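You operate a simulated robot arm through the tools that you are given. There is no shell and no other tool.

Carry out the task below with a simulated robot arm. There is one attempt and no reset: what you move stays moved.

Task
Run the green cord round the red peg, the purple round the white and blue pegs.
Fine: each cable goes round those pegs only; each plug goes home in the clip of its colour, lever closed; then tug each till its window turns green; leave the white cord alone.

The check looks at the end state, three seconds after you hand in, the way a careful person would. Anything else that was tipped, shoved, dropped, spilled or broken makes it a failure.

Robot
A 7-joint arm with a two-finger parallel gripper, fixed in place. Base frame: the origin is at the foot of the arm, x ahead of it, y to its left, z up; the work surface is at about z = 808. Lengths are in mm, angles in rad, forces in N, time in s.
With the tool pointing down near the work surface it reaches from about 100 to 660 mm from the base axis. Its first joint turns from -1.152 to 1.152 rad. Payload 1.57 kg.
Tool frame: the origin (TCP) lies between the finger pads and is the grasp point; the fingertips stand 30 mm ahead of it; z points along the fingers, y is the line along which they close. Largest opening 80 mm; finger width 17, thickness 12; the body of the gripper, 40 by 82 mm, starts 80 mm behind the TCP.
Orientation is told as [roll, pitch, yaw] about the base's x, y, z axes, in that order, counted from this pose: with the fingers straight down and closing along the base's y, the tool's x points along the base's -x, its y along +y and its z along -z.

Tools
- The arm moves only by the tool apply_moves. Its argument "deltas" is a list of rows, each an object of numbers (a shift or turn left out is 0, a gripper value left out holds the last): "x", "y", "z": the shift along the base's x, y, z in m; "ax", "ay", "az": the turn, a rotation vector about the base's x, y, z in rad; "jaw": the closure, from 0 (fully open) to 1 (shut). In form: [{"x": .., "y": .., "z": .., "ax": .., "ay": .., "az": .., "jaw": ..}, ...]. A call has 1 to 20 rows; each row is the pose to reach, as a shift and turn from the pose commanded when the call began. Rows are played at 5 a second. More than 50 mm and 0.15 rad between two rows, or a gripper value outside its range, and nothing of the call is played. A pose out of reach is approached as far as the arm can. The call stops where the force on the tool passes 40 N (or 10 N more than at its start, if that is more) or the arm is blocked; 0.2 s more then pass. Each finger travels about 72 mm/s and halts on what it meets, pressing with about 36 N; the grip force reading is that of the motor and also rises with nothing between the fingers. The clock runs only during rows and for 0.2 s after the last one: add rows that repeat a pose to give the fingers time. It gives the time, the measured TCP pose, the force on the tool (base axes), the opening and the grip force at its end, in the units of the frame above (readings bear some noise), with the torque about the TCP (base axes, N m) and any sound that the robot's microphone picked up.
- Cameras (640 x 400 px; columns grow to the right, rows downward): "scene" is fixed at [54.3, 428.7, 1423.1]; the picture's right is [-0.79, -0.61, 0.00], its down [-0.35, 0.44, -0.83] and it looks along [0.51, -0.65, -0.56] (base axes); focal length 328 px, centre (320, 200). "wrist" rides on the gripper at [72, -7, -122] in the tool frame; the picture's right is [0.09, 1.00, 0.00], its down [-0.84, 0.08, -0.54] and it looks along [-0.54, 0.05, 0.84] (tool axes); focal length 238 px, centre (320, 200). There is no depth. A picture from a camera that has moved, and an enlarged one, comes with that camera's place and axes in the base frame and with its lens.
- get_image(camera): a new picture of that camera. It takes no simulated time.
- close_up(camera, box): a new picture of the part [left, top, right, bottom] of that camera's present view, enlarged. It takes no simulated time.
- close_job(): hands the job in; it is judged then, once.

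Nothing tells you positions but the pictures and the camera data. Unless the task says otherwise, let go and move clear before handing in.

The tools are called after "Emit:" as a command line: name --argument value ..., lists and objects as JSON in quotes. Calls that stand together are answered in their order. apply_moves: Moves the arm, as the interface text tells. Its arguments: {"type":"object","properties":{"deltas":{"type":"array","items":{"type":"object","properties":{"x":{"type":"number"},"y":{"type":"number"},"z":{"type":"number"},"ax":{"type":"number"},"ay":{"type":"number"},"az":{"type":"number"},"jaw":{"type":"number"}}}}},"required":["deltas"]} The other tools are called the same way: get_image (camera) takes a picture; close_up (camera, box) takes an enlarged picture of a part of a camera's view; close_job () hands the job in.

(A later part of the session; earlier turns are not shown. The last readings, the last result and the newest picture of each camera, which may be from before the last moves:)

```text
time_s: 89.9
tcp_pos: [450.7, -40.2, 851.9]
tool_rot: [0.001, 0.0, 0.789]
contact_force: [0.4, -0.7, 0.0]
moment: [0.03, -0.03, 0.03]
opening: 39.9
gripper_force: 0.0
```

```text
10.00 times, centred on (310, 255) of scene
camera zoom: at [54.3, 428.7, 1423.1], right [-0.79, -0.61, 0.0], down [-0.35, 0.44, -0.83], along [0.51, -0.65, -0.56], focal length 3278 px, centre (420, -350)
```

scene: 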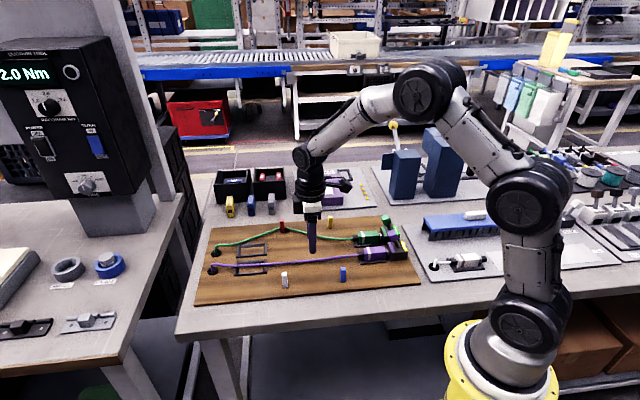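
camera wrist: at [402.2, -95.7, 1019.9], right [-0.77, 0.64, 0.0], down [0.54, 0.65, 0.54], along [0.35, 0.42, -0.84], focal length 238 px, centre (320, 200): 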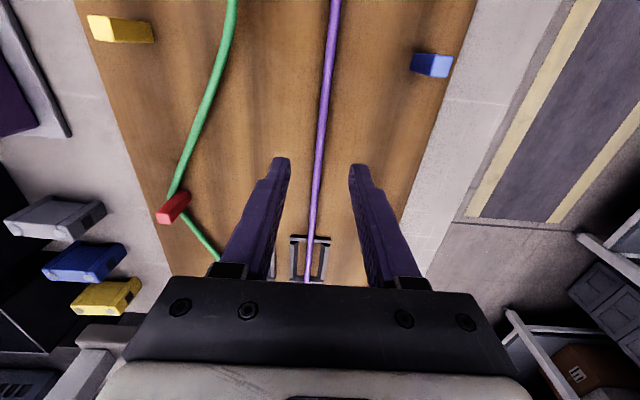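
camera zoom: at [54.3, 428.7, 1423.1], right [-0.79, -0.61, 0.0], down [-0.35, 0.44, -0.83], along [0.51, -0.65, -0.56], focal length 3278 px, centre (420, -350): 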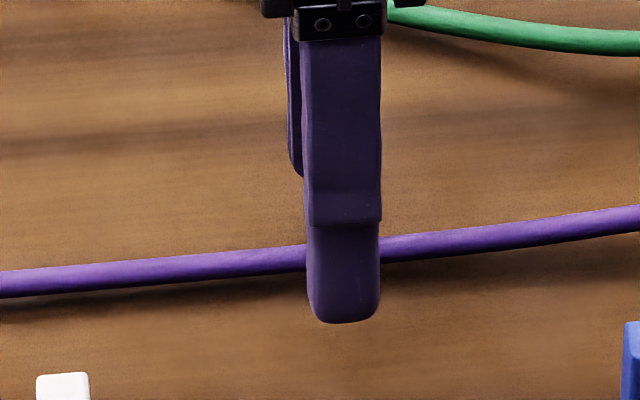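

The cord is about 8 mm above the fingertips and centred. I'll close on it.

Emit:
apply_moves --deltas '[{"jaw": 0.7}, {"jaw": 0.85}, {"jaw": 0.98}, {"jaw": 0.98}]'

Emit:
close_up --camera "wrist" --box '[240, 100, 400, 240]'

```text
time_s: 90.9
tcp_pos: [450.5, -40.3, 850.6]
tool_rot: [-0.001, -0.002, 0.789]
contact_force: [0.5, 0.7, 0.0]
moment: [-0.01, -0.02, -0.01]
opening: 1.7
gripper_force: 0.1
```

```text
2.86 times, centred on (320, 170) of wrist
camera zoom: at [403.7, -95.3, 972.6], right [-0.77, 0.64, 0.0], down [0.54, 0.65, 0.54], along [0.35, 0.42, -0.84], focal length 681 px, centre (320, 286)
```

zoom: 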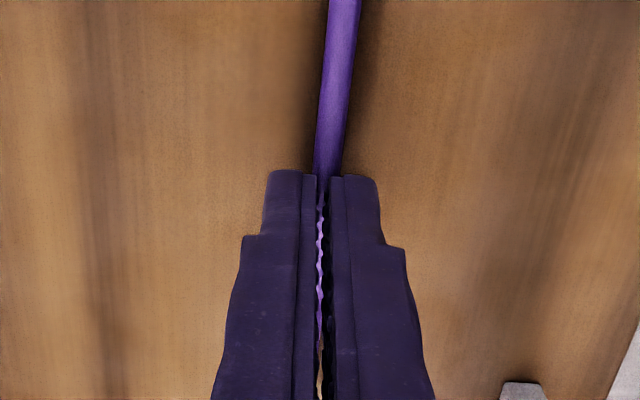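

The fingers closed to 1.7 mm with no grip force, as if the cord offers no resistance. I'll lift a little to see if it follows.

Emit:
apply_moves --deltas '[{"z": 0.01, "jaw": 1.0}, {"z": 0.025, "jaw": 1.0}, {"z": 0.04, "jaw": 1.0}, {"z": 0.04, "jaw": 1.0}]'

Emit:
close_up --camera "scene" --box '[260, 215, 370, 300]'

```text
time_s: 91.9
tcp_pos: [449.0, -39.4, 891.7]
tool_rot: [0.0, -0.001, 0.788]
contact_force: [0.1, -0.8, -0.3]
moment: [0.03, 0.0, -0.01]
opening: 0.0
gripper_force: 21.3
```

```text
4.71 times, centred on (315, 258) of scene
camera zoom: at [54.3, 428.7, 1423.1], right [-0.79, -0.61, 0.0], down [-0.35, 0.44, -0.83], along [0.51, -0.65, -0.56], focal length 1542 px, centre (344, -71)
```

zoom: 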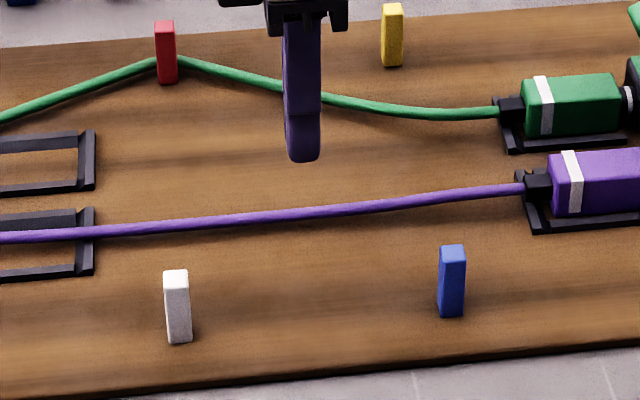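

The cord can't be gripped at all, since the fingers pass straight through it, so routing only works by carrying the plug. The earlier fast, sharp moves let it slip through the pegs. I'll re-open the purple lever, take the plug back out and carry it round slowly with gentle turns. First, I'll go in front of the purple knob to open the lever.

Emit:
apply_moves --deltas '[{"z": 0.03, "jaw": 1.0}, {"z": 0.06, "jaw": 1.0}, {"z": 0.098, "jaw": 1.0}, {"x": -0.0251, "y": -0.0251, "z": 0.098}, {"x": -0.0502, "y": -0.0502, "z": 0.098}, {"x": -0.0754, "y": -0.0754, "z": 0.098}, {"x": -0.1005, "y": -0.1005, "z": 0.098}, {"x": -0.1256, "y": -0.1256, "z": 0.098}, {"x": -0.1256, "y": -0.1256, "z": 0.06}, {"x": -0.1256, "y": -0.1256, "z": 0.03}, {"x": -0.1256, "y": -0.1256, "z": 0.0105}, {"x": -0.1256, "y": -0.1256, "z": 0.0105}]'

Emit:
get_image --camera "wrist"

Emit:
close_up --camera "scene" --box '[350, 190, 440, 270]'

```text
time_s: 94.5
tcp_pos: [327.1, -163.7, 900.9]
tool_rot: [-0.001, -0.002, 0.788]
contact_force: [-0.5, -0.1, -0.1]
moment: [0.02, 0.0, -0.01]
opening: 0.0
gripper_force: 21.8
```

```text
taken
camera wrist: at [280.7, -218.6, 1021.9], right [-0.77, 0.64, 0.0], down [0.54, 0.65, 0.54], along [0.35, 0.42, -0.84], focal length 238 px, centre (320, 200)
```

wrist: 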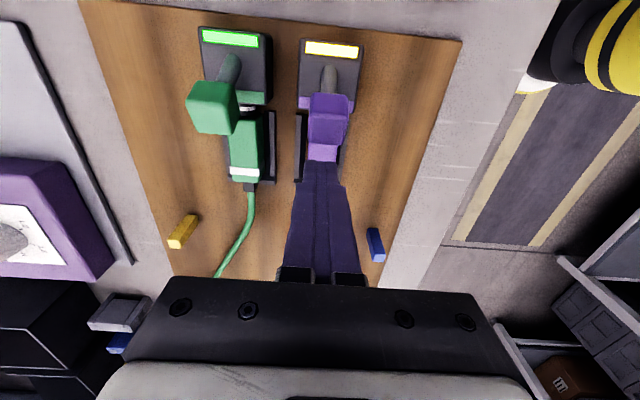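

```text
5.00 times, centred on (395, 230) of scene
camera zoom: at [54.3, 428.7, 1423.1], right [-0.79, -0.61, 0.0], down [-0.35, 0.44, -0.83], along [0.51, -0.65, -0.56], focal length 1639 px, centre (-55, 50)
```

zoom: 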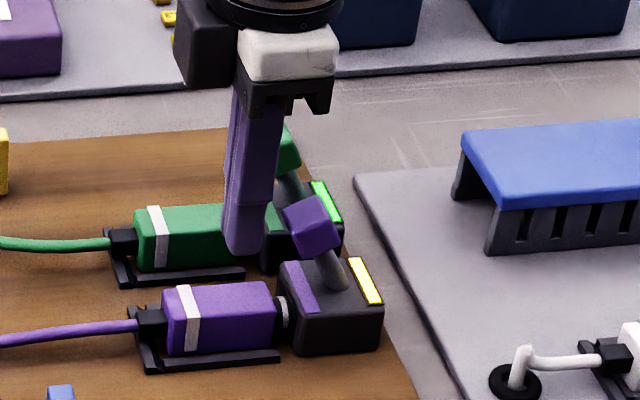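

The fingers are just in front of the purple knob. I'll push it back open.

Emit:
apply_moves --deltas '[{"x": -0.0042, "y": -0.0042}, {"x": -0.0085, "y": -0.0085}, {"x": -0.0127, "y": -0.0127}, {"x": -0.017, "y": -0.017}, {"x": -0.0212, "y": -0.0212}, {"x": -0.0255, "y": -0.0255}, {"x": -0.0297, "y": -0.0297}, {"x": -0.0332, "y": -0.0332}, {"x": -0.0354, "y": -0.0354}, {"x": -0.0354, "y": -0.0354}]'

Emit:
close_up --camera "scene" --box '[350, 190, 440, 270]'

```text
time_s: 96.7
tcp_pos: [289.7, -199.1, 901.0]
tool_rot: [0.002, -0.003, 0.789]
contact_force: [17.4, 24.5, -1.4]
moment: [0.64, -0.53, -0.07]
opening: 0.1
gripper_force: 21.7
```

```text
5.00 times, centred on (395, 230) of scene
camera zoom: at [54.7, 429.3, 1422.8], right [-0.79, -0.62, 0.0], down [-0.35, 0.44, -0.83], along [0.51, -0.65, -0.56], focal length 1639 px, centre (-55, 50)
```

zoom: 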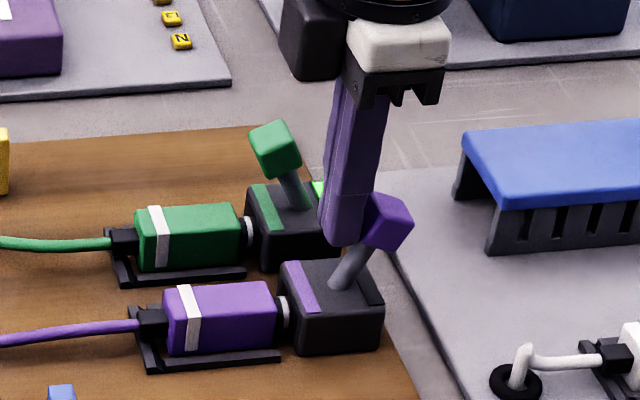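

The lever is open again. I'll go back up and over to the purple plug.

Emit:
apply_moves --deltas '[{"x": 0.0042, "y": 0.0042}, {"x": 0.0042, "y": 0.0042, "z": 0.03}, {"x": 0.0042, "y": 0.0042, "z": 0.06}, {"x": 0.0042, "y": 0.0042, "z": 0.08, "jaw": 0.5}, {"x": 0.02, "y": 0.021, "z": 0.08, "jaw": 0.5}, {"x": 0.0369, "y": 0.0386, "z": 0.08, "jaw": 0.5}, {"x": 0.0369, "y": 0.0386, "z": 0.05, "jaw": 0.5}, {"x": 0.0369, "y": 0.0386, "z": 0.02, "jaw": 0.5}, {"x": 0.0369, "y": 0.0386, "z": -0.015, "jaw": 0.5}, {"x": 0.0369, "y": 0.0386, "z": -0.015, "jaw": 0.5}]'

Emit:
close_up --camera "wrist" --box '[240, 60, 400, 220]'

```text
time_s: 98.9
tcp_pos: [326.2, -161.2, 886.6]
tool_rot: [0.0, -0.002, 0.789]
contact_force: [-0.5, -0.5, -0.2]
moment: [0.0, 0.03, 0.01]
opening: 40.2
gripper_force: 0.1
```

```text
2.50 times, centred on (320, 140) of wrist
camera zoom: at [280.4, -217.2, 1007.3], right [-0.77, 0.64, 0.0], down [0.53, 0.65, 0.54], along [0.35, 0.42, -0.84], focal length 596 px, centre (320, 350)
```

zoom: 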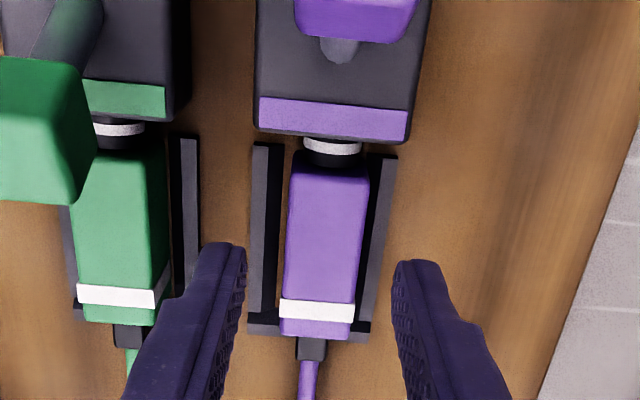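

It's well aligned. I'll lower, grip and ease the plug out along the reverse of the insertion path.

Emit:
apply_moves --deltas '[{"z": -0.014}, {"z": -0.0255}, {"z": -0.0255}, {"z": -0.0255, "jaw": 0.7}, {"z": -0.0255, "jaw": 0.9}, {"z": -0.0255, "jaw": 0.9}, {"z": -0.0255, "jaw": 0.9}]'

```text
time_s: 100.5
tcp_pos: [326.0, -161.7, 862.0]
tool_rot: [0.001, -0.001, 0.788]
contact_force: [0.7, -0.6, -0.5]
moment: [-0.04, 0.05, -0.02]
opening: 23.2
gripper_force: 35.7
```

The plug is gripped with no side load. I'll draw it out with the slight tilt, then lift clear.

Emit:
apply_moves --deltas '[{"x": 0.0014, "y": 0.0014, "z": 0.0007, "ax": 0.014, "ay": -0.014}, {"x": 0.0028, "y": 0.0028, "z": 0.0015, "ax": 0.028, "ay": -0.028}, {"x": 0.0042, "y": 0.0042, "z": 0.0026, "ax": 0.042, "ay": -0.042}, {"x": 0.005, "y": 0.005, "z": 0.0038, "ax": 0.0566, "ay": -0.0566}, {"x": 0.0071, "y": 0.0071, "z": 0.004, "ax": 0.0566, "ay": -0.0566}, {"x": 0.0099, "y": 0.0099, "z": 0.004, "ax": 0.0566, "ay": -0.0566}, {"x": 0.0134, "y": 0.0134, "z": 0.0045, "ax": 0.0566, "ay": -0.0566}, {"x": 0.017, "y": 0.017, "z": 0.006, "ax": 0.0566, "ay": -0.0566}, {"x": 0.0205, "y": 0.0205, "z": 0.01, "ax": 0.028, "ay": -0.028}, {"x": 0.0233, "y": 0.0233, "z": 0.02, "ax": 0.0, "ay": 0.0}, {"x": 0.0254, "y": 0.0254, "z": 0.035, "ax": 0.0, "ay": 0.0}, {"x": 0.0254, "y": 0.0254, "z": 0.035, "ax": 0.0, "ay": 0.0}]'

Emit:
close_up --camera "scene" --box '[200, 200, 440, 320]'

Emit:
close_up --camera "scene" --box '[350, 200, 430, 270]'

```text
time_s: 103.1
tcp_pos: [351.1, -135.5, 896.0]
tool_rot: [0.001, 0.0, 0.788]
contact_force: [1.1, -0.2, -0.1]
moment: [-0.01, 0.0, -0.03]
opening: 22.9
gripper_force: 35.9
```

```text
2.67 times, centred on (320, 260) of scene
camera zoom: at [54.3, 428.7, 1423.1], right [-0.79, -0.62, 0.0], down [-0.35, 0.44, -0.83], along [0.51, -0.65, -0.56], focal length 874 px, centre (320, 40)
```

zoom: 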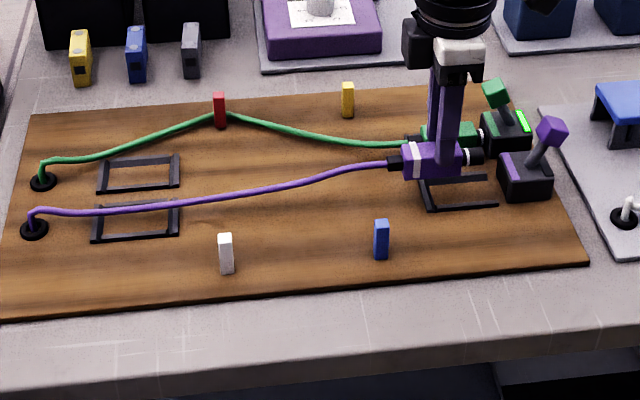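

```text
5.71 times, centred on (390, 235) of scene
camera zoom: at [54.3, 428.7, 1423.1], right [-0.79, -0.62, 0.0], down [-0.35, 0.44, -0.83], along [0.51, -0.65, -0.56], focal length 1873 px, centre (-80, 0)
```

zoom: 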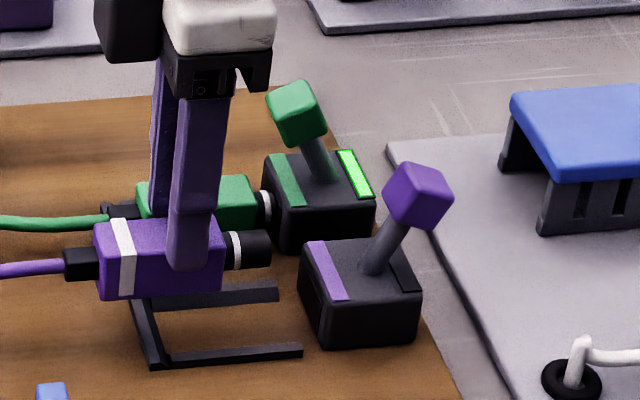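

The plug is free again. My new reading is that the cord behaves like a taut line that only catches on a peg when it's swept across it low. So I'll go high over both pegs to the far outside, lower there, then swing inward low and slow around blue. First, high and out.

Emit:
apply_moves --deltas '[{"z": 0.04}, {"z": 0.08}, {"z": 0.12}, {"z": 0.15}, {"x": -0.0183, "y": 0.0205, "z": 0.15, "az": -0.059}, {"x": -0.0365, "y": 0.0409, "z": 0.15, "az": -0.118}, {"x": -0.0548, "y": 0.0614, "z": 0.15, "az": -0.177}, {"x": -0.073, "y": 0.0819, "z": 0.15, "az": -0.236}, {"x": -0.0913, "y": 0.1023, "z": 0.15, "az": -0.295}, {"x": -0.1095, "y": 0.1228, "z": 0.15, "az": -0.354}, {"x": -0.1278, "y": 0.1432, "z": 0.15, "az": -0.413}, {"x": -0.146, "y": 0.1637, "z": 0.15, "az": -0.474}, {"x": -0.146, "y": 0.1637, "z": 0.15, "az": -0.474}, {"x": -0.146, "y": 0.1637, "z": 0.15, "az": -0.474}]'

Emit:
close_up --camera "scene" --box '[200, 190, 440, 340]'

```text
time_s: 106.1
tcp_pos: [203.6, 25.2, 1046.5]
tool_rot: [0.002, -0.002, 0.314]
contact_force: [0.0, 0.4, -0.6]
moment: [-0.02, 0.01, 0.02]
opening: 23.2
gripper_force: 35.6
```

```text
2.67 times, centred on (320, 265) of scene
camera zoom: at [54.3, 428.7, 1423.1], right [-0.79, -0.62, 0.0], down [-0.35, 0.44, -0.83], along [0.51, -0.65, -0.56], focal length 874 px, centre (320, 27)
```

zoom: 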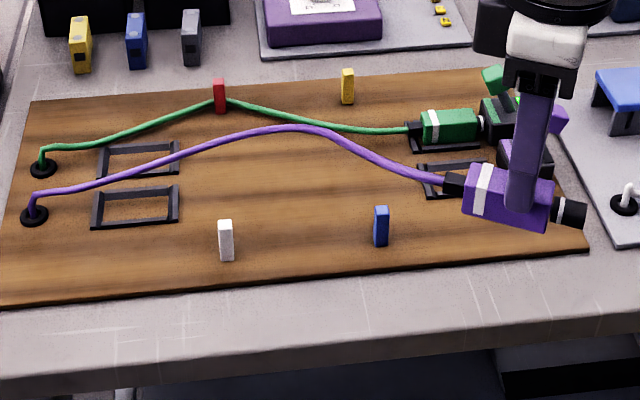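

The cord is high and on its way outward. I'll lower slowly here, well outside, and let it settle.

Emit:
apply_moves --deltas '[{"z": -0.012}, {"z": -0.024}, {"z": -0.036}, {"z": -0.048}, {"z": -0.06}, {"z": -0.072}, {"z": -0.084}, {"z": -0.096}, {"z": -0.108}, {"z": -0.12}, {"z": -0.132}, {"z": -0.144}, {"z": -0.156}, {"z": -0.168}, {"z": -0.18}, {"z": -0.18}, {"z": -0.18}, {"z": -0.18}, {"z": -0.18}, {"z": -0.18}]'

Emit:
close_up --camera "scene" --box '[200, 190, 440, 340]'

Emit:
get_image --camera "wrist"

```text
time_s: 110.3
tcp_pos: [205.6, 29.3, 868.2]
tool_rot: [-0.001, -0.003, 0.314]
contact_force: [-0.8, 0.3, -0.3]
moment: [-0.01, -0.01, 0.0]
opening: 23.4
gripper_force: 35.6
```

```text
2.67 times, centred on (320, 265) of scene
camera zoom: at [54.3, 428.7, 1423.1], right [-0.79, -0.61, 0.0], down [-0.35, 0.44, -0.83], along [0.51, -0.65, -0.56], focal length 874 px, centre (320, 27)
```

zoom: 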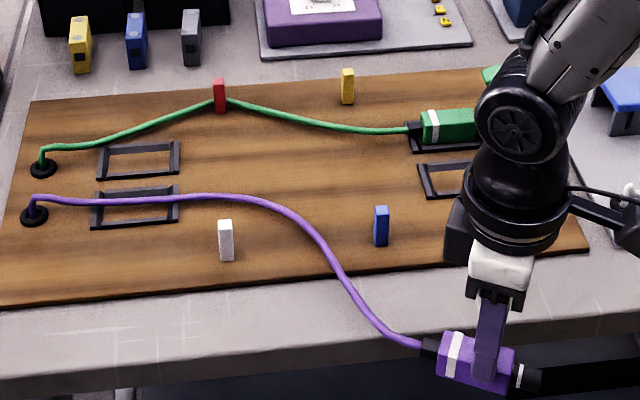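

```text
taken
camera wrist: at [139.8, 0.2, 988.7], right [-0.4, 0.92, 0.0], down [0.77, 0.33, 0.54], along [0.5, 0.22, -0.84], focal length 238 px, centre (320, 200)
```

wrist: 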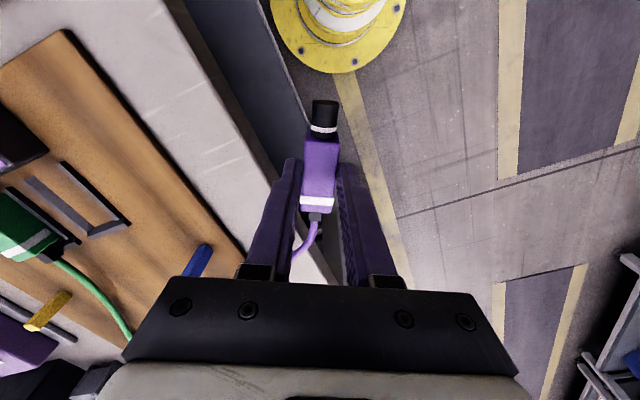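

With slack and friction the cord drapes back inside white, so it really is a physical rope, and my earlier sweeps were simply too fast. I'll reset: go high back over the pegs to the inside so it reels in, return near the cradle, and then do the outward route low and very slowly.

Emit:
apply_moves --deltas '[{"z": 0.045}, {"z": 0.09}, {"z": 0.135}, {"z": 0.175}, {"x": 0.0251, "y": -0.0183, "z": 0.178, "az": 0.067}, {"x": 0.0503, "y": -0.0366, "z": 0.178, "az": 0.134}, {"x": 0.0754, "y": -0.0549, "z": 0.178, "az": 0.201}, {"x": 0.1006, "y": -0.0731, "z": 0.178, "az": 0.268}, {"x": 0.1257, "y": -0.0914, "z": 0.178, "az": 0.335}, {"x": 0.1509, "y": -0.1097, "z": 0.178, "az": 0.402}, {"x": 0.176, "y": -0.128, "z": 0.17, "az": 0.471}, {"x": 0.2007, "y": -0.1032, "z": 0.15, "az": 0.471}, {"x": 0.229, "y": -0.075, "z": 0.13, "az": 0.471}, {"x": 0.2573, "y": -0.0467, "z": 0.11, "az": 0.471}, {"x": 0.2856, "y": -0.0184, "z": 0.095, "az": 0.471}, {"x": 0.3139, "y": 0.0099, "z": 0.08, "az": 0.471}, {"x": 0.331, "y": 0.027, "z": 0.065, "az": 0.471}, {"x": 0.331, "y": 0.027, "z": 0.055, "az": 0.471}, {"x": 0.331, "y": 0.027, "z": 0.055, "az": 0.471}]'

Emit:
close_up --camera "scene" --box '[200, 190, 440, 340]'

```text
time_s: 114.3
tcp_pos: [537.3, 53.4, 921.9]
tool_rot: [-0.001, 0.0, 0.785]
contact_force: [0.1, 0.3, 0.0]
moment: [0.01, -0.03, -0.01]
opening: 23.0
gripper_force: 35.5
```

```text
2.67 times, centred on (320, 265) of scene
camera zoom: at [54.3, 428.7, 1423.1], right [-0.79, -0.62, 0.0], down [-0.35, 0.44, -0.83], along [0.51, -0.65, -0.56], focal length 874 px, centre (320, 27)
```

zoom: 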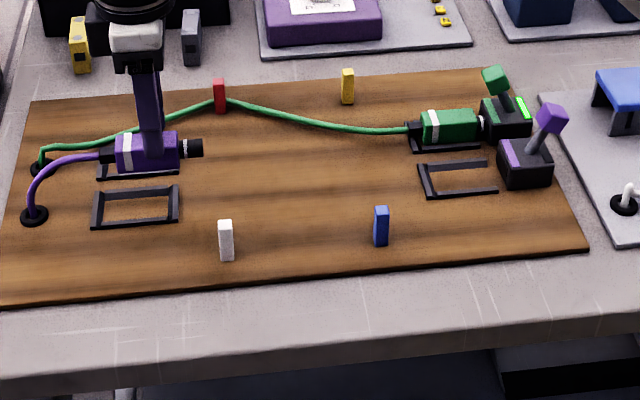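

The cord reeled back in. I'll lower beside the cradle with the plug turned outward, and begin the slow low route.

Emit:
apply_moves --deltas '[{"x": -0.002, "y": 0.0044, "z": -0.009, "az": -0.116}, {"x": -0.004, "y": 0.0088, "z": -0.018, "az": -0.233}, {"x": -0.006, "y": 0.0132, "z": -0.027, "az": -0.349}, {"x": -0.008, "y": 0.0177, "z": -0.036, "az": -0.465}, {"x": -0.01, "y": 0.0221, "z": -0.045, "az": -0.582}, {"x": -0.012, "y": 0.0265, "z": -0.054, "az": -0.698}, {"x": -0.0166, "y": 0.029, "z": -0.055, "az": -0.708}, {"x": -0.0211, "y": 0.0315, "z": -0.055, "az": -0.718}, {"x": -0.0257, "y": 0.034, "z": -0.055, "az": -0.728}, {"x": -0.0302, "y": 0.0365, "z": -0.055, "az": -0.738}, {"x": -0.0348, "y": 0.039, "z": -0.055, "az": -0.748}, {"x": -0.0394, "y": 0.0415, "z": -0.055, "az": -0.758}, {"x": -0.0439, "y": 0.044, "z": -0.055, "az": -0.768}, {"x": -0.0485, "y": 0.0466, "z": -0.055, "az": -0.777}, {"x": -0.053, "y": 0.0491, "z": -0.055, "az": -0.785}, {"x": -0.053, "y": 0.0491, "z": -0.055, "az": -0.785}]'

Emit:
close_up --camera "scene" --box '[200, 210, 360, 320]'

Emit:
get_image --camera "wrist"

```text
time_s: 117.7
tcp_pos: [481.4, 102.5, 867.8]
tool_rot: [0.001, 0.0, 0.0]
contact_force: [-0.7, 0.7, -1.1]
moment: [-0.02, -0.01, 0.01]
opening: 22.9
gripper_force: 35.2
```

```text
3.64 times, centred on (280, 265) of scene
camera zoom: at [54.3, 428.7, 1423.1], right [-0.79, -0.62, 0.0], down [-0.35, 0.44, -0.83], along [0.51, -0.65, -0.56], focal length 1192 px, centre (466, -36)
```

zoom: 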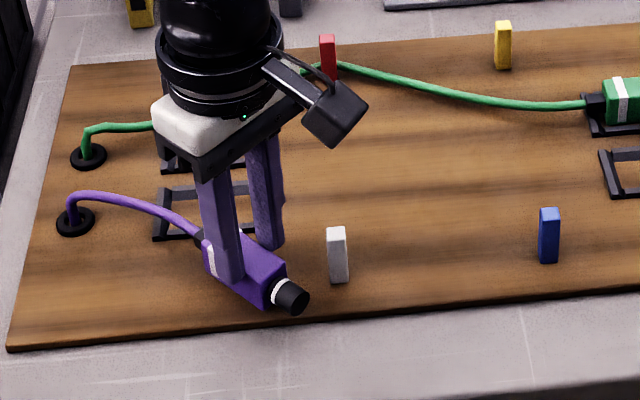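

```text
taken
camera wrist: at [411.2, 96.4, 988.5], right [-0.09, 1.0, 0.0], down [0.84, 0.08, 0.54], along [0.54, 0.05, -0.84], focal length 238 px, centre (320, 200)
```

wrist: 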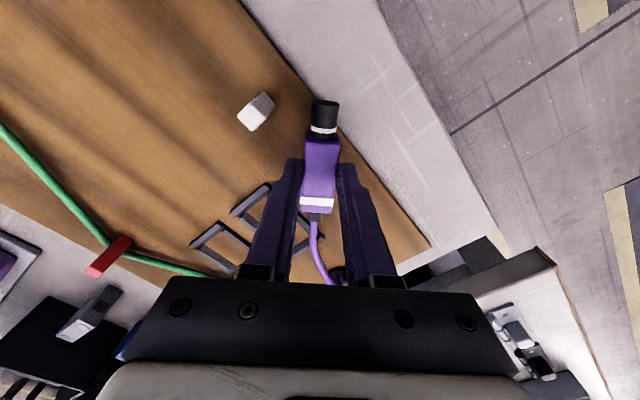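

The cord follows nicely. I'll continue slowly outward and then along, turning the plug gradually.

Emit:
apply_moves --deltas '[{"x": -0.0046, "y": 0.0015}, {"x": -0.0092, "y": 0.003}, {"x": -0.0138, "y": 0.0044}, {"x": -0.0184, "y": 0.0059}, {"x": -0.0229, "y": 0.0074}, {"x": -0.0275, "y": 0.0089}, {"x": -0.0321, "y": 0.0104}, {"x": -0.0367, "y": 0.0118}, {"x": -0.0413, "y": 0.0133}, {"x": -0.0464, "y": 0.0129, "az": 0.0136}, {"x": -0.0515, "y": 0.0125, "az": 0.0272}, {"x": -0.0566, "y": 0.0121, "az": 0.0408}, {"x": -0.0617, "y": 0.0117, "az": 0.0544}, {"x": -0.0668, "y": 0.0113, "az": 0.068}, {"x": -0.0719, "y": 0.011, "az": 0.0816}, {"x": -0.077, "y": 0.0106, "az": 0.0952}, {"x": -0.0821, "y": 0.0102, "az": 0.1088}, {"x": -0.0873, "y": 0.0098, "az": 0.122}, {"x": -0.0873, "y": 0.0098, "az": 0.122}]'

Emit:
close_up --camera "scene" --box '[200, 210, 360, 320]'

Emit:
get_image --camera "wrist"

```text
time_s: 121.7
tcp_pos: [394.7, 113.4, 865.5]
tool_rot: [-0.001, 0.0, 0.121]
contact_force: [0.6, -0.3, -1.1]
moment: [0.01, -0.07, 0.01]
opening: 23.4
gripper_force: 36.0
```

```text
3.64 times, centred on (280, 265) of scene
camera zoom: at [54.3, 428.7, 1423.1], right [-0.79, -0.61, 0.0], down [-0.35, 0.44, -0.83], along [0.51, -0.65, -0.56], focal length 1192 px, centre (466, -36)
```

zoom: 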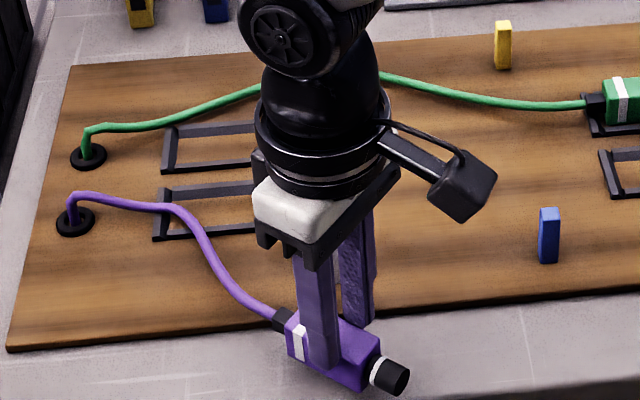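

```text
taken
camera wrist: at [325.0, 97.0, 987.7], right [-0.21, 0.98, 0.0], down [0.82, 0.18, 0.54], along [0.53, 0.12, -0.84], focal length 238 px, centre (320, 200)
```

wrist: 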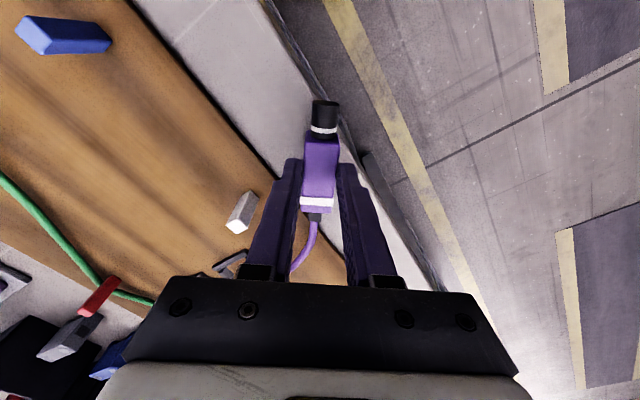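

The cord is on the outer approach and the white peg should be just ahead of its bend. I'll continue slower still and pause to check.

Emit:
apply_moves --deltas '[{"x": -0.0034, "y": -0.0018, "az": 0.019}, {"x": -0.0069, "y": -0.0036, "az": 0.038}, {"x": -0.0103, "y": -0.0054, "az": 0.057}, {"x": -0.0137, "y": -0.0072, "az": 0.076}, {"x": -0.0172, "y": -0.009, "az": 0.095}, {"x": -0.0206, "y": -0.0108, "az": 0.114}, {"x": -0.024, "y": -0.0125, "az": 0.132}, {"x": -0.0275, "y": -0.0143, "az": 0.151}, {"x": -0.0309, "y": -0.0161, "az": 0.17}, {"x": -0.0343, "y": -0.0179, "az": 0.189}, {"x": -0.0378, "y": -0.0197, "az": 0.208}, {"x": -0.0412, "y": -0.0215, "az": 0.227}, {"x": -0.0412, "y": -0.0215, "az": 0.227}, {"x": -0.0412, "y": -0.0215, "az": 0.227}, {"x": -0.0412, "y": -0.0215, "az": 0.227}]'

Emit:
close_up --camera "scene" --box '[200, 210, 360, 320]'

Emit:
get_image --camera "wrist"

```text
time_s: 124.9
tcp_pos: [355.1, 90.6, 866.8]
tool_rot: [0.0, -0.002, 0.349]
contact_force: [0.3, -0.4, -1.1]
moment: [0.01, 0.02, 0.0]
opening: 23.0
gripper_force: 35.0
```

```text
3.64 times, centred on (280, 265) of scene
camera zoom: at [54.3, 428.7, 1423.1], right [-0.79, -0.61, 0.0], down [-0.35, 0.44, -0.83], along [0.51, -0.65, -0.56], focal length 1192 px, centre (466, -36)
```

zoom: 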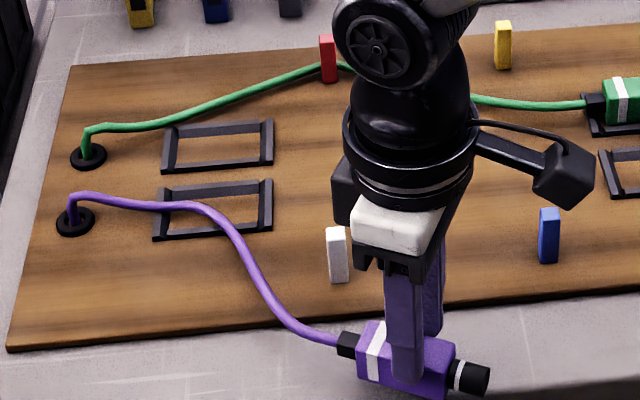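

```text
taken
camera wrist: at [288.9, 60.6, 988.3], right [-0.43, 0.9, 0.0], down [0.76, 0.36, 0.54], along [0.49, 0.23, -0.84], focal length 238 px, centre (320, 200)
```

wrist: 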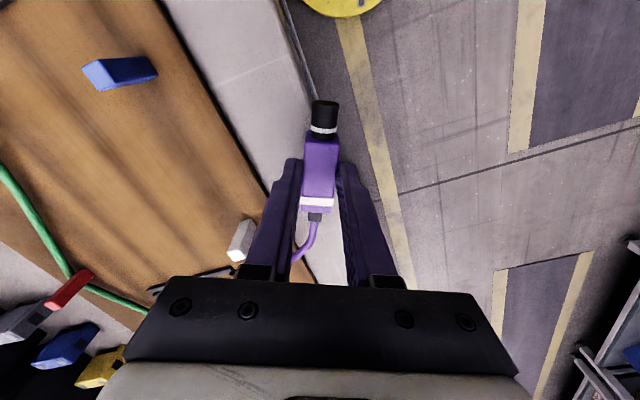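

The cord's bend is just before the white peg. I'll go on at about 15 mm/s and look again when it should be touching.

Emit:
apply_moves --deltas '[{"x": -0.0025, "y": -0.0017, "az": 0.013}, {"x": -0.0049, "y": -0.0034, "az": 0.027}, {"x": -0.0074, "y": -0.0051, "az": 0.04}, {"x": -0.0098, "y": -0.0068, "az": 0.053}, {"x": -0.0123, "y": -0.0085, "az": 0.067}, {"x": -0.0147, "y": -0.0102, "az": 0.08}, {"x": -0.0172, "y": -0.0119, "az": 0.093}, {"x": -0.0196, "y": -0.0136, "az": 0.107}, {"x": -0.0221, "y": -0.0153, "az": 0.12}, {"x": -0.0245, "y": -0.0171, "az": 0.134}, {"x": -0.027, "y": -0.0188, "az": 0.147}, {"x": -0.0294, "y": -0.0205, "az": 0.16}, {"x": -0.0319, "y": -0.0222, "az": 0.174}, {"x": -0.0343, "y": -0.0239, "az": 0.187}, {"x": -0.0368, "y": -0.0256, "az": 0.2}, {"x": -0.0392, "y": -0.0273, "az": 0.214}, {"x": -0.0417, "y": -0.029, "az": 0.227}, {"x": -0.0417, "y": -0.029, "az": 0.227}]'

Emit:
close_up --camera "scene" --box '[200, 210, 360, 320]'

Emit:
close_up --camera "scene" --box '[260, 260, 310, 300]'

```text
time_s: 128.7
tcp_pos: [313.0, 62.3, 866.0]
tool_rot: [0.0, -0.003, 0.575]
contact_force: [0.6, 0.3, -0.9]
moment: [-0.02, -0.01, 0.01]
opening: 23.0
gripper_force: 35.5
```

```text
3.64 times, centred on (280, 265) of scene
camera zoom: at [54.3, 428.7, 1423.1], right [-0.79, -0.61, 0.0], down [-0.35, 0.44, -0.83], along [0.51, -0.65, -0.56], focal length 1192 px, centre (466, -36)
```

zoom: 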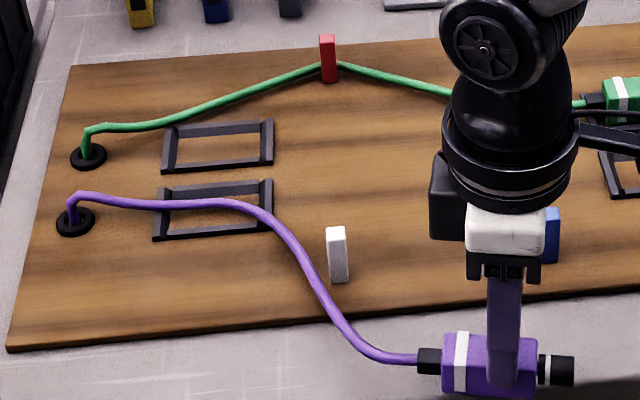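

```text
10.00 times, centred on (285, 280) of scene
camera zoom: at [54.3, 428.7, 1423.1], right [-0.79, -0.61, 0.0], down [-0.35, 0.44, -0.83], along [0.51, -0.65, -0.56], focal length 3278 px, centre (670, -600)
```

zoom: 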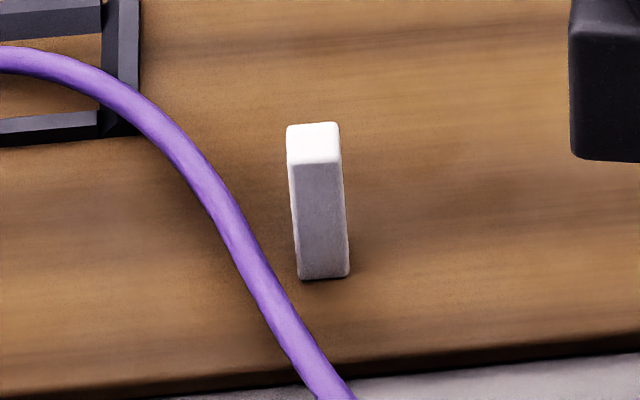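

The cord is about to touch the white peg from its outer, near side. I'll advance a short way and see if the peg holds it.

Emit:
apply_moves --deltas '[{"x": -0.0021, "y": -0.0021, "az": 0.008}, {"x": -0.0042, "y": -0.0042, "az": 0.016}, {"x": -0.0064, "y": -0.0064, "az": 0.024}, {"x": -0.0085, "y": -0.0085, "az": 0.032}, {"x": -0.0106, "y": -0.0106, "az": 0.04}, {"x": -0.0127, "y": -0.0127, "az": 0.048}, {"x": -0.0148, "y": -0.0148, "az": 0.056}, {"x": -0.017, "y": -0.017, "az": 0.064}, {"x": -0.0191, "y": -0.0191, "az": 0.07}, {"x": -0.0212, "y": -0.0212, "az": 0.07}, {"x": -0.0212, "y": -0.0212, "az": 0.07}, {"x": -0.0212, "y": -0.0212, "az": 0.07}]'

Emit:
close_up --camera "scene" --box '[200, 210, 360, 320]'

Emit:
close_up --camera "scene" --box '[260, 260, 310, 300]'

```text
time_s: 131.3
tcp_pos: [291.2, 41.5, 866.6]
tool_rot: [0.001, 0.0, 0.647]
contact_force: [0.3, 0.4, -0.7]
moment: [0.0, 0.0, -0.02]
opening: 23.0
gripper_force: 35.1
```

```text
3.64 times, centred on (280, 265) of scene
camera zoom: at [54.3, 428.7, 1423.1], right [-0.79, -0.61, 0.0], down [-0.35, 0.44, -0.83], along [0.51, -0.65, -0.56], focal length 1192 px, centre (466, -36)
```

zoom: 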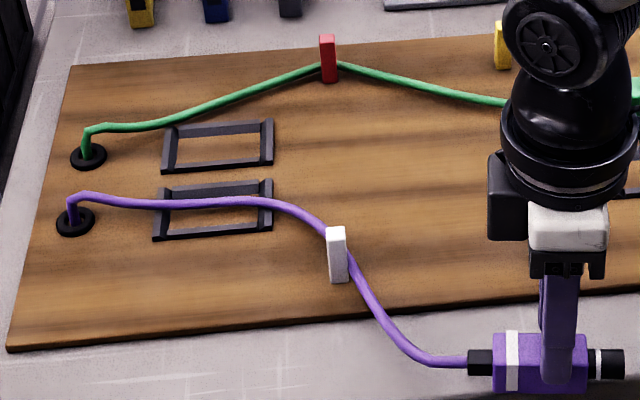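

```text
10.00 times, centred on (285, 280) of scene
camera zoom: at [54.3, 428.7, 1423.1], right [-0.79, -0.61, 0.0], down [-0.35, 0.44, -0.83], along [0.51, -0.65, -0.56], focal length 3278 px, centre (670, -600)
```

zoom: 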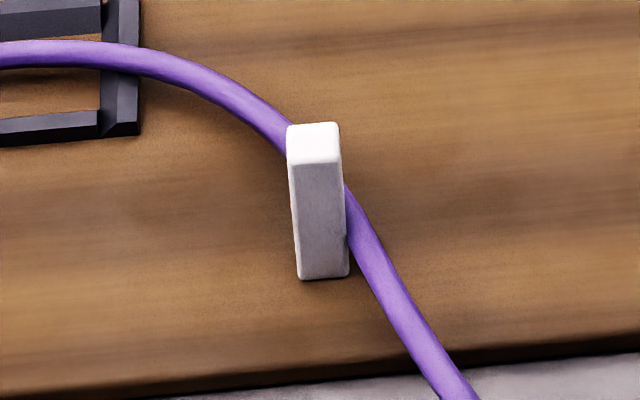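

The drawn cord passes through the peg, so that S-shape isn't what matters. The catching on red earlier fits a straight taut line from grommet to plug being swept inward while low. That line is still outside white now, so I'll continue low along the outside, then swing inward around blue.

Emit:
apply_moves --deltas '[{"x": -0.0039, "y": -0.0043, "az": 0.0106}, {"x": -0.0078, "y": -0.0086, "az": 0.0212}, {"x": -0.0117, "y": -0.0128, "az": 0.0318}, {"x": -0.0156, "y": -0.0171, "az": 0.0424}, {"x": -0.0195, "y": -0.0214, "az": 0.053}, {"x": -0.0234, "y": -0.0257, "az": 0.0636}, {"x": -0.0274, "y": -0.0299, "az": 0.0742}, {"x": -0.0313, "y": -0.0342, "az": 0.0848}, {"x": -0.0352, "y": -0.0385, "az": 0.0954}, {"x": -0.0391, "y": -0.0428, "az": 0.106}, {"x": -0.043, "y": -0.047, "az": 0.1166}, {"x": -0.0469, "y": -0.0513, "az": 0.1272}, {"x": -0.0508, "y": -0.0556, "az": 0.138}, {"x": -0.0508, "y": -0.0556, "az": 0.138}]'

Emit:
close_up --camera "scene" --box '[200, 210, 440, 340]'

```text
time_s: 134.3
tcp_pos: [240.1, -14.8, 865.6]
tool_rot: [0.0, -0.001, 0.783]
contact_force: [-0.3, -0.4, -0.6]
moment: [0.01, -0.02, 0.02]
opening: 23.0
gripper_force: 35.3
```

```text
2.67 times, centred on (320, 275) of scene
camera zoom: at [54.3, 428.7, 1423.1], right [-0.79, -0.61, 0.0], down [-0.35, 0.44, -0.83], along [0.51, -0.65, -0.56], focal length 874 px, centre (320, 0)
```

zoom: 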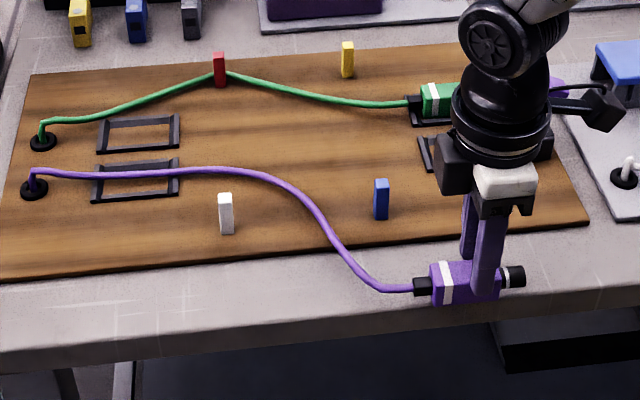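

Continuing low: turning the plug inward and starting the swing around blue.

Emit:
apply_moves --deltas '[{"x": -0.0004, "y": -0.0043, "z": 0.0002, "az": 0.039}, {"x": -0.0007, "y": -0.0085, "z": 0.0004, "az": 0.078}, {"x": -0.0011, "y": -0.0128, "z": 0.0006, "az": 0.116}, {"x": -0.0014, "y": -0.017, "z": 0.0008, "az": 0.155}, {"x": -0.0018, "y": -0.0213, "z": 0.001, "az": 0.194}, {"x": -0.0021, "y": -0.0255, "z": 0.0012, "az": 0.233}, {"x": -0.0025, "y": -0.0298, "z": 0.0014, "az": 0.271}, {"x": -0.0028, "y": -0.0341, "z": 0.0016, "az": 0.31}, {"x": -0.0032, "y": -0.0383, "z": 0.002, "az": 0.349}, {"x": -0.0013, "y": -0.0417, "z": 0.002, "az": 0.393}, {"x": 0.0007, "y": -0.045, "z": 0.002, "az": 0.436}, {"x": 0.0027, "y": -0.0484, "z": 0.002, "az": 0.48}, {"x": 0.0046, "y": -0.0517, "z": 0.002, "az": 0.524}, {"x": 0.0066, "y": -0.0551, "z": 0.002, "az": 0.567}, {"x": 0.0085, "y": -0.0584, "z": 0.002, "az": 0.611}, {"x": 0.0105, "y": -0.0618, "z": 0.002, "az": 0.655}, {"x": 0.0124, "y": -0.0651, "z": 0.002, "az": 0.698}, {"x": 0.0124, "y": -0.0651, "z": 0.002, "az": 0.698}]'

Emit:
close_up --camera "scene" --box '[200, 210, 440, 340]'

Emit:
get_image --camera "wrist"

```text
time_s: 138.1
tcp_pos: [254.1, -80.1, 868.1]
tool_rot: [0.001, -0.001, 1.483]
contact_force: [-0.3, 1.2, -0.9]
moment: [-0.01, -0.01, -0.02]
opening: 23.1
gripper_force: 35.6
```

```text
2.67 times, centred on (320, 275) of scene
camera zoom: at [54.3, 428.7, 1423.1], right [-0.79, -0.61, 0.0], down [-0.35, 0.44, -0.83], along [0.51, -0.65, -0.56], focal length 874 px, centre (320, 0)
```

zoom: 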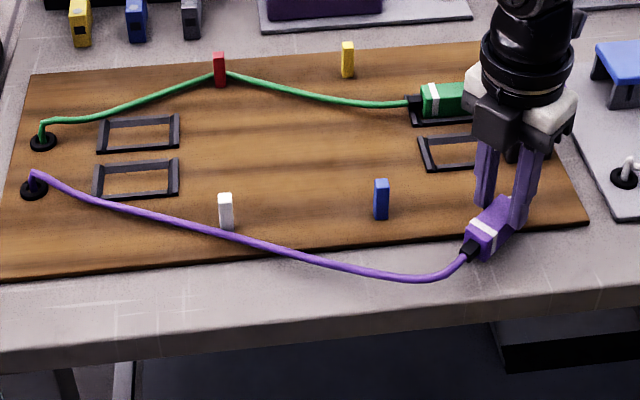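

```text
taken
camera wrist: at [254.7, -152.8, 989.6], right [-1.0, 0.0, 0.0], down [0.0, 0.84, 0.54], along [0.0, 0.54, -0.84], focal length 238 px, centre (320, 200)
```

wrist: 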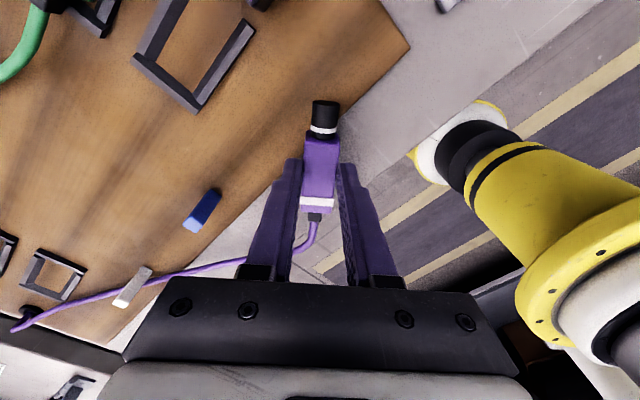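

That works: the cord is now taut on the outer side of the white peg and passes well outside blue. I'll continue the low inward swing with the cord end kept well past blue.

Emit:
apply_moves --deltas '[{"x": 0.0036, "y": -0.0025, "az": 0.023}, {"x": 0.0072, "y": -0.005, "az": 0.046}, {"x": 0.0108, "y": -0.0075, "az": 0.07}, {"x": 0.0144, "y": -0.01, "az": 0.093}, {"x": 0.0179, "y": -0.0124, "az": 0.116}, {"x": 0.0215, "y": -0.0149, "az": 0.139}, {"x": 0.0251, "y": -0.0174, "az": 0.163}, {"x": 0.0287, "y": -0.0199, "az": 0.186}, {"x": 0.0323, "y": -0.0224, "az": 0.209}, {"x": 0.0355, "y": -0.0252, "az": 0.229}, {"x": 0.0388, "y": -0.0281, "az": 0.249}, {"x": 0.042, "y": -0.0309, "az": 0.269}, {"x": 0.0452, "y": -0.0337, "az": 0.289}, {"x": 0.0484, "y": -0.0366, "az": 0.309}, {"x": 0.0517, "y": -0.0394, "az": 0.329}, {"x": 0.0549, "y": -0.0422, "az": 0.349}, {"x": 0.0549, "y": -0.0422, "az": 0.349}]'

Emit:
close_up --camera "scene" --box '[200, 210, 440, 340]'

Emit:
get_image --camera "wrist"

```text
time_s: 141.7
tcp_pos: [308.2, -122.0, 869.9]
tool_rot: [-0.001, -0.002, 1.832]
contact_force: [0.3, 0.0, -0.4]
moment: [-0.02, -0.03, -0.03]
opening: 22.9
gripper_force: 35.8
```

```text
2.67 times, centred on (320, 275) of scene
camera zoom: at [54.3, 428.7, 1423.1], right [-0.79, -0.61, 0.0], down [-0.35, 0.44, -0.83], along [0.51, -0.65, -0.56], focal length 874 px, centre (320, 0)
```

zoom: 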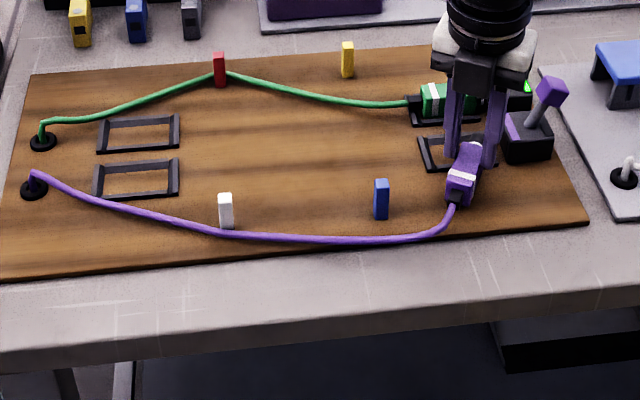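

```text
taken
camera wrist: at [333.5, -189.3, 990.3], right [-0.94, -0.35, 0.0], down [-0.29, 0.79, 0.54], along [-0.19, 0.51, -0.84], focal length 238 px, centre (320, 200)
```

wrist: 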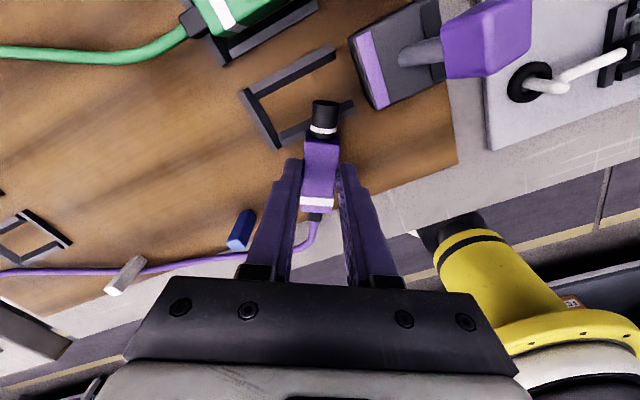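

The cord now runs outside both the white and blue pegs. I'll bring the plug further in so the line presses against blue, then check.

Emit:
apply_moves --deltas '[{"x": 0.0025, "y": -0.0028, "az": -0.01}, {"x": 0.005, "y": -0.0056, "az": -0.019}, {"x": 0.0076, "y": -0.0084, "az": -0.029}, {"x": 0.0101, "y": -0.0112, "az": -0.039}, {"x": 0.0126, "y": -0.0139, "az": -0.048}, {"x": 0.0151, "y": -0.0167, "az": -0.058}, {"x": 0.0177, "y": -0.0195, "az": -0.068}, {"x": 0.0202, "y": -0.0223, "az": -0.077}, {"x": 0.0227, "y": -0.0251, "az": -0.087}, {"x": 0.0227, "y": -0.0251, "az": -0.087}]'

Emit:
close_up --camera "scene" --box '[200, 210, 440, 340]'

Emit:
get_image --camera "wrist"

```text
time_s: 143.9
tcp_pos: [329.9, -146.0, 868.9]
tool_rot: [0.0, -0.002, 1.744]
contact_force: [0.3, -0.1, 0.1]
moment: [0.0, 0.01, -0.02]
opening: 22.9
gripper_force: 35.3
```

```text
2.67 times, centred on (320, 275) of scene
camera zoom: at [54.3, 428.7, 1423.1], right [-0.79, -0.61, 0.0], down [-0.35, 0.44, -0.83], along [0.51, -0.65, -0.56], focal length 874 px, centre (320, 0)
```

zoom: 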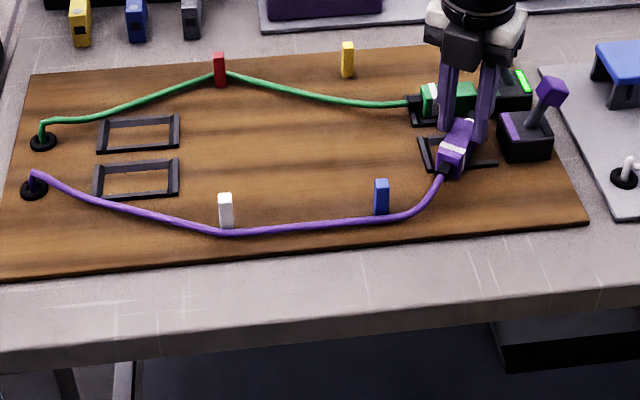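

```text
taken
camera wrist: at [349.9, -216.1, 990.8], right [-0.96, -0.26, 0.0], down [-0.22, 0.81, 0.54], along [-0.14, 0.52, -0.84], focal length 238 px, centre (320, 200)
```

wrist: 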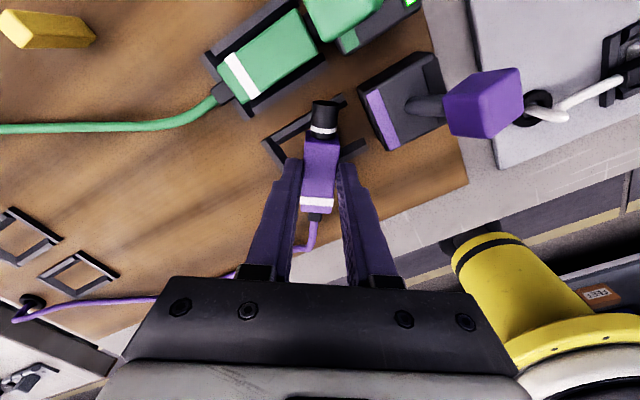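

The cord touches the outer faces of white and blue. I'll rotate the plug slowly to line up with the purple clip.

Emit:
apply_moves --deltas '[{"x": 0.0015, "y": 0.0007, "z": 0.001, "az": -0.08}, {"x": 0.0029, "y": 0.0013, "z": 0.002, "az": -0.16}, {"x": 0.0044, "y": 0.002, "z": 0.003, "az": -0.24}, {"x": 0.0058, "y": 0.0027, "z": 0.004, "az": -0.32}, {"x": 0.0073, "y": 0.0033, "z": 0.004, "az": -0.4}, {"x": 0.0088, "y": 0.004, "z": 0.004, "az": -0.48}, {"x": 0.0102, "y": 0.0047, "z": 0.004, "az": -0.56}, {"x": 0.0117, "y": 0.0053, "z": 0.004, "az": -0.64}, {"x": 0.0131, "y": 0.006, "z": 0.004, "az": -0.72}, {"x": 0.0146, "y": 0.0067, "z": 0.004, "az": -0.8}, {"x": 0.016, "y": 0.0073, "z": 0.004, "az": -0.88}, {"x": 0.0175, "y": 0.008, "z": 0.004, "az": -0.959}, {"x": 0.0175, "y": 0.008, "z": 0.004, "az": -0.959}]'

Emit:
close_up --camera "scene" --box '[200, 210, 440, 340]'

Emit:
get_image --camera "wrist"

Emit:
close_up --camera "wrist" --box '[250, 0, 410, 160]'

```text
time_s: 146.7
tcp_pos: [348.2, -139.3, 871.8]
tool_rot: [0.002, -0.002, 0.783]
contact_force: [0.6, -0.5, -0.7]
moment: [-0.02, 0.01, -0.01]
opening: 23.1
gripper_force: 35.1
```

```text
2.67 times, centred on (320, 275) of scene
camera zoom: at [54.3, 428.7, 1423.1], right [-0.79, -0.61, 0.0], down [-0.35, 0.44, -0.83], along [0.51, -0.65, -0.56], focal length 874 px, centre (320, 0)
```

zoom: 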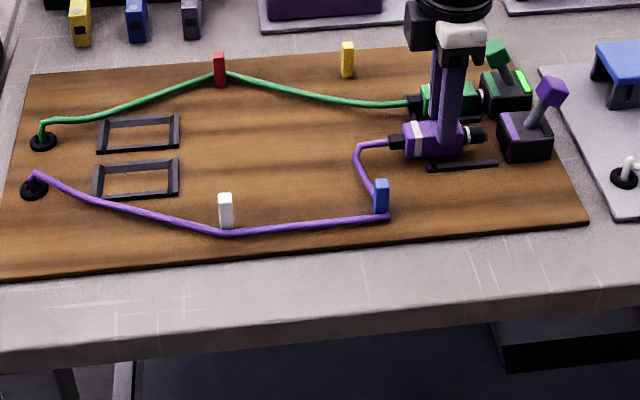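

```text
taken
camera wrist: at [302.6, -193.5, 992.9], right [-0.77, 0.64, 0.0], down [0.54, 0.65, 0.54], along [0.35, 0.42, -0.84], focal length 238 px, centre (320, 200)
```

wrist: 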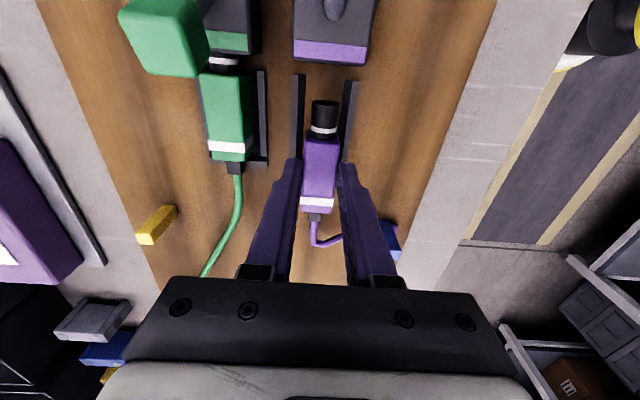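

```text
2.50 times, centred on (330, 80) of wrist
camera zoom: at [302.6, -193.5, 992.9], right [-0.77, 0.64, 0.0], down [0.54, 0.65, 0.54], along [0.35, 0.42, -0.84], focal length 596 px, centre (295, 500)
```

zoom: 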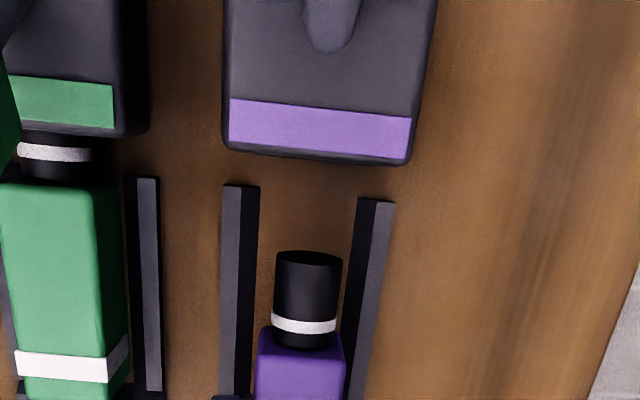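

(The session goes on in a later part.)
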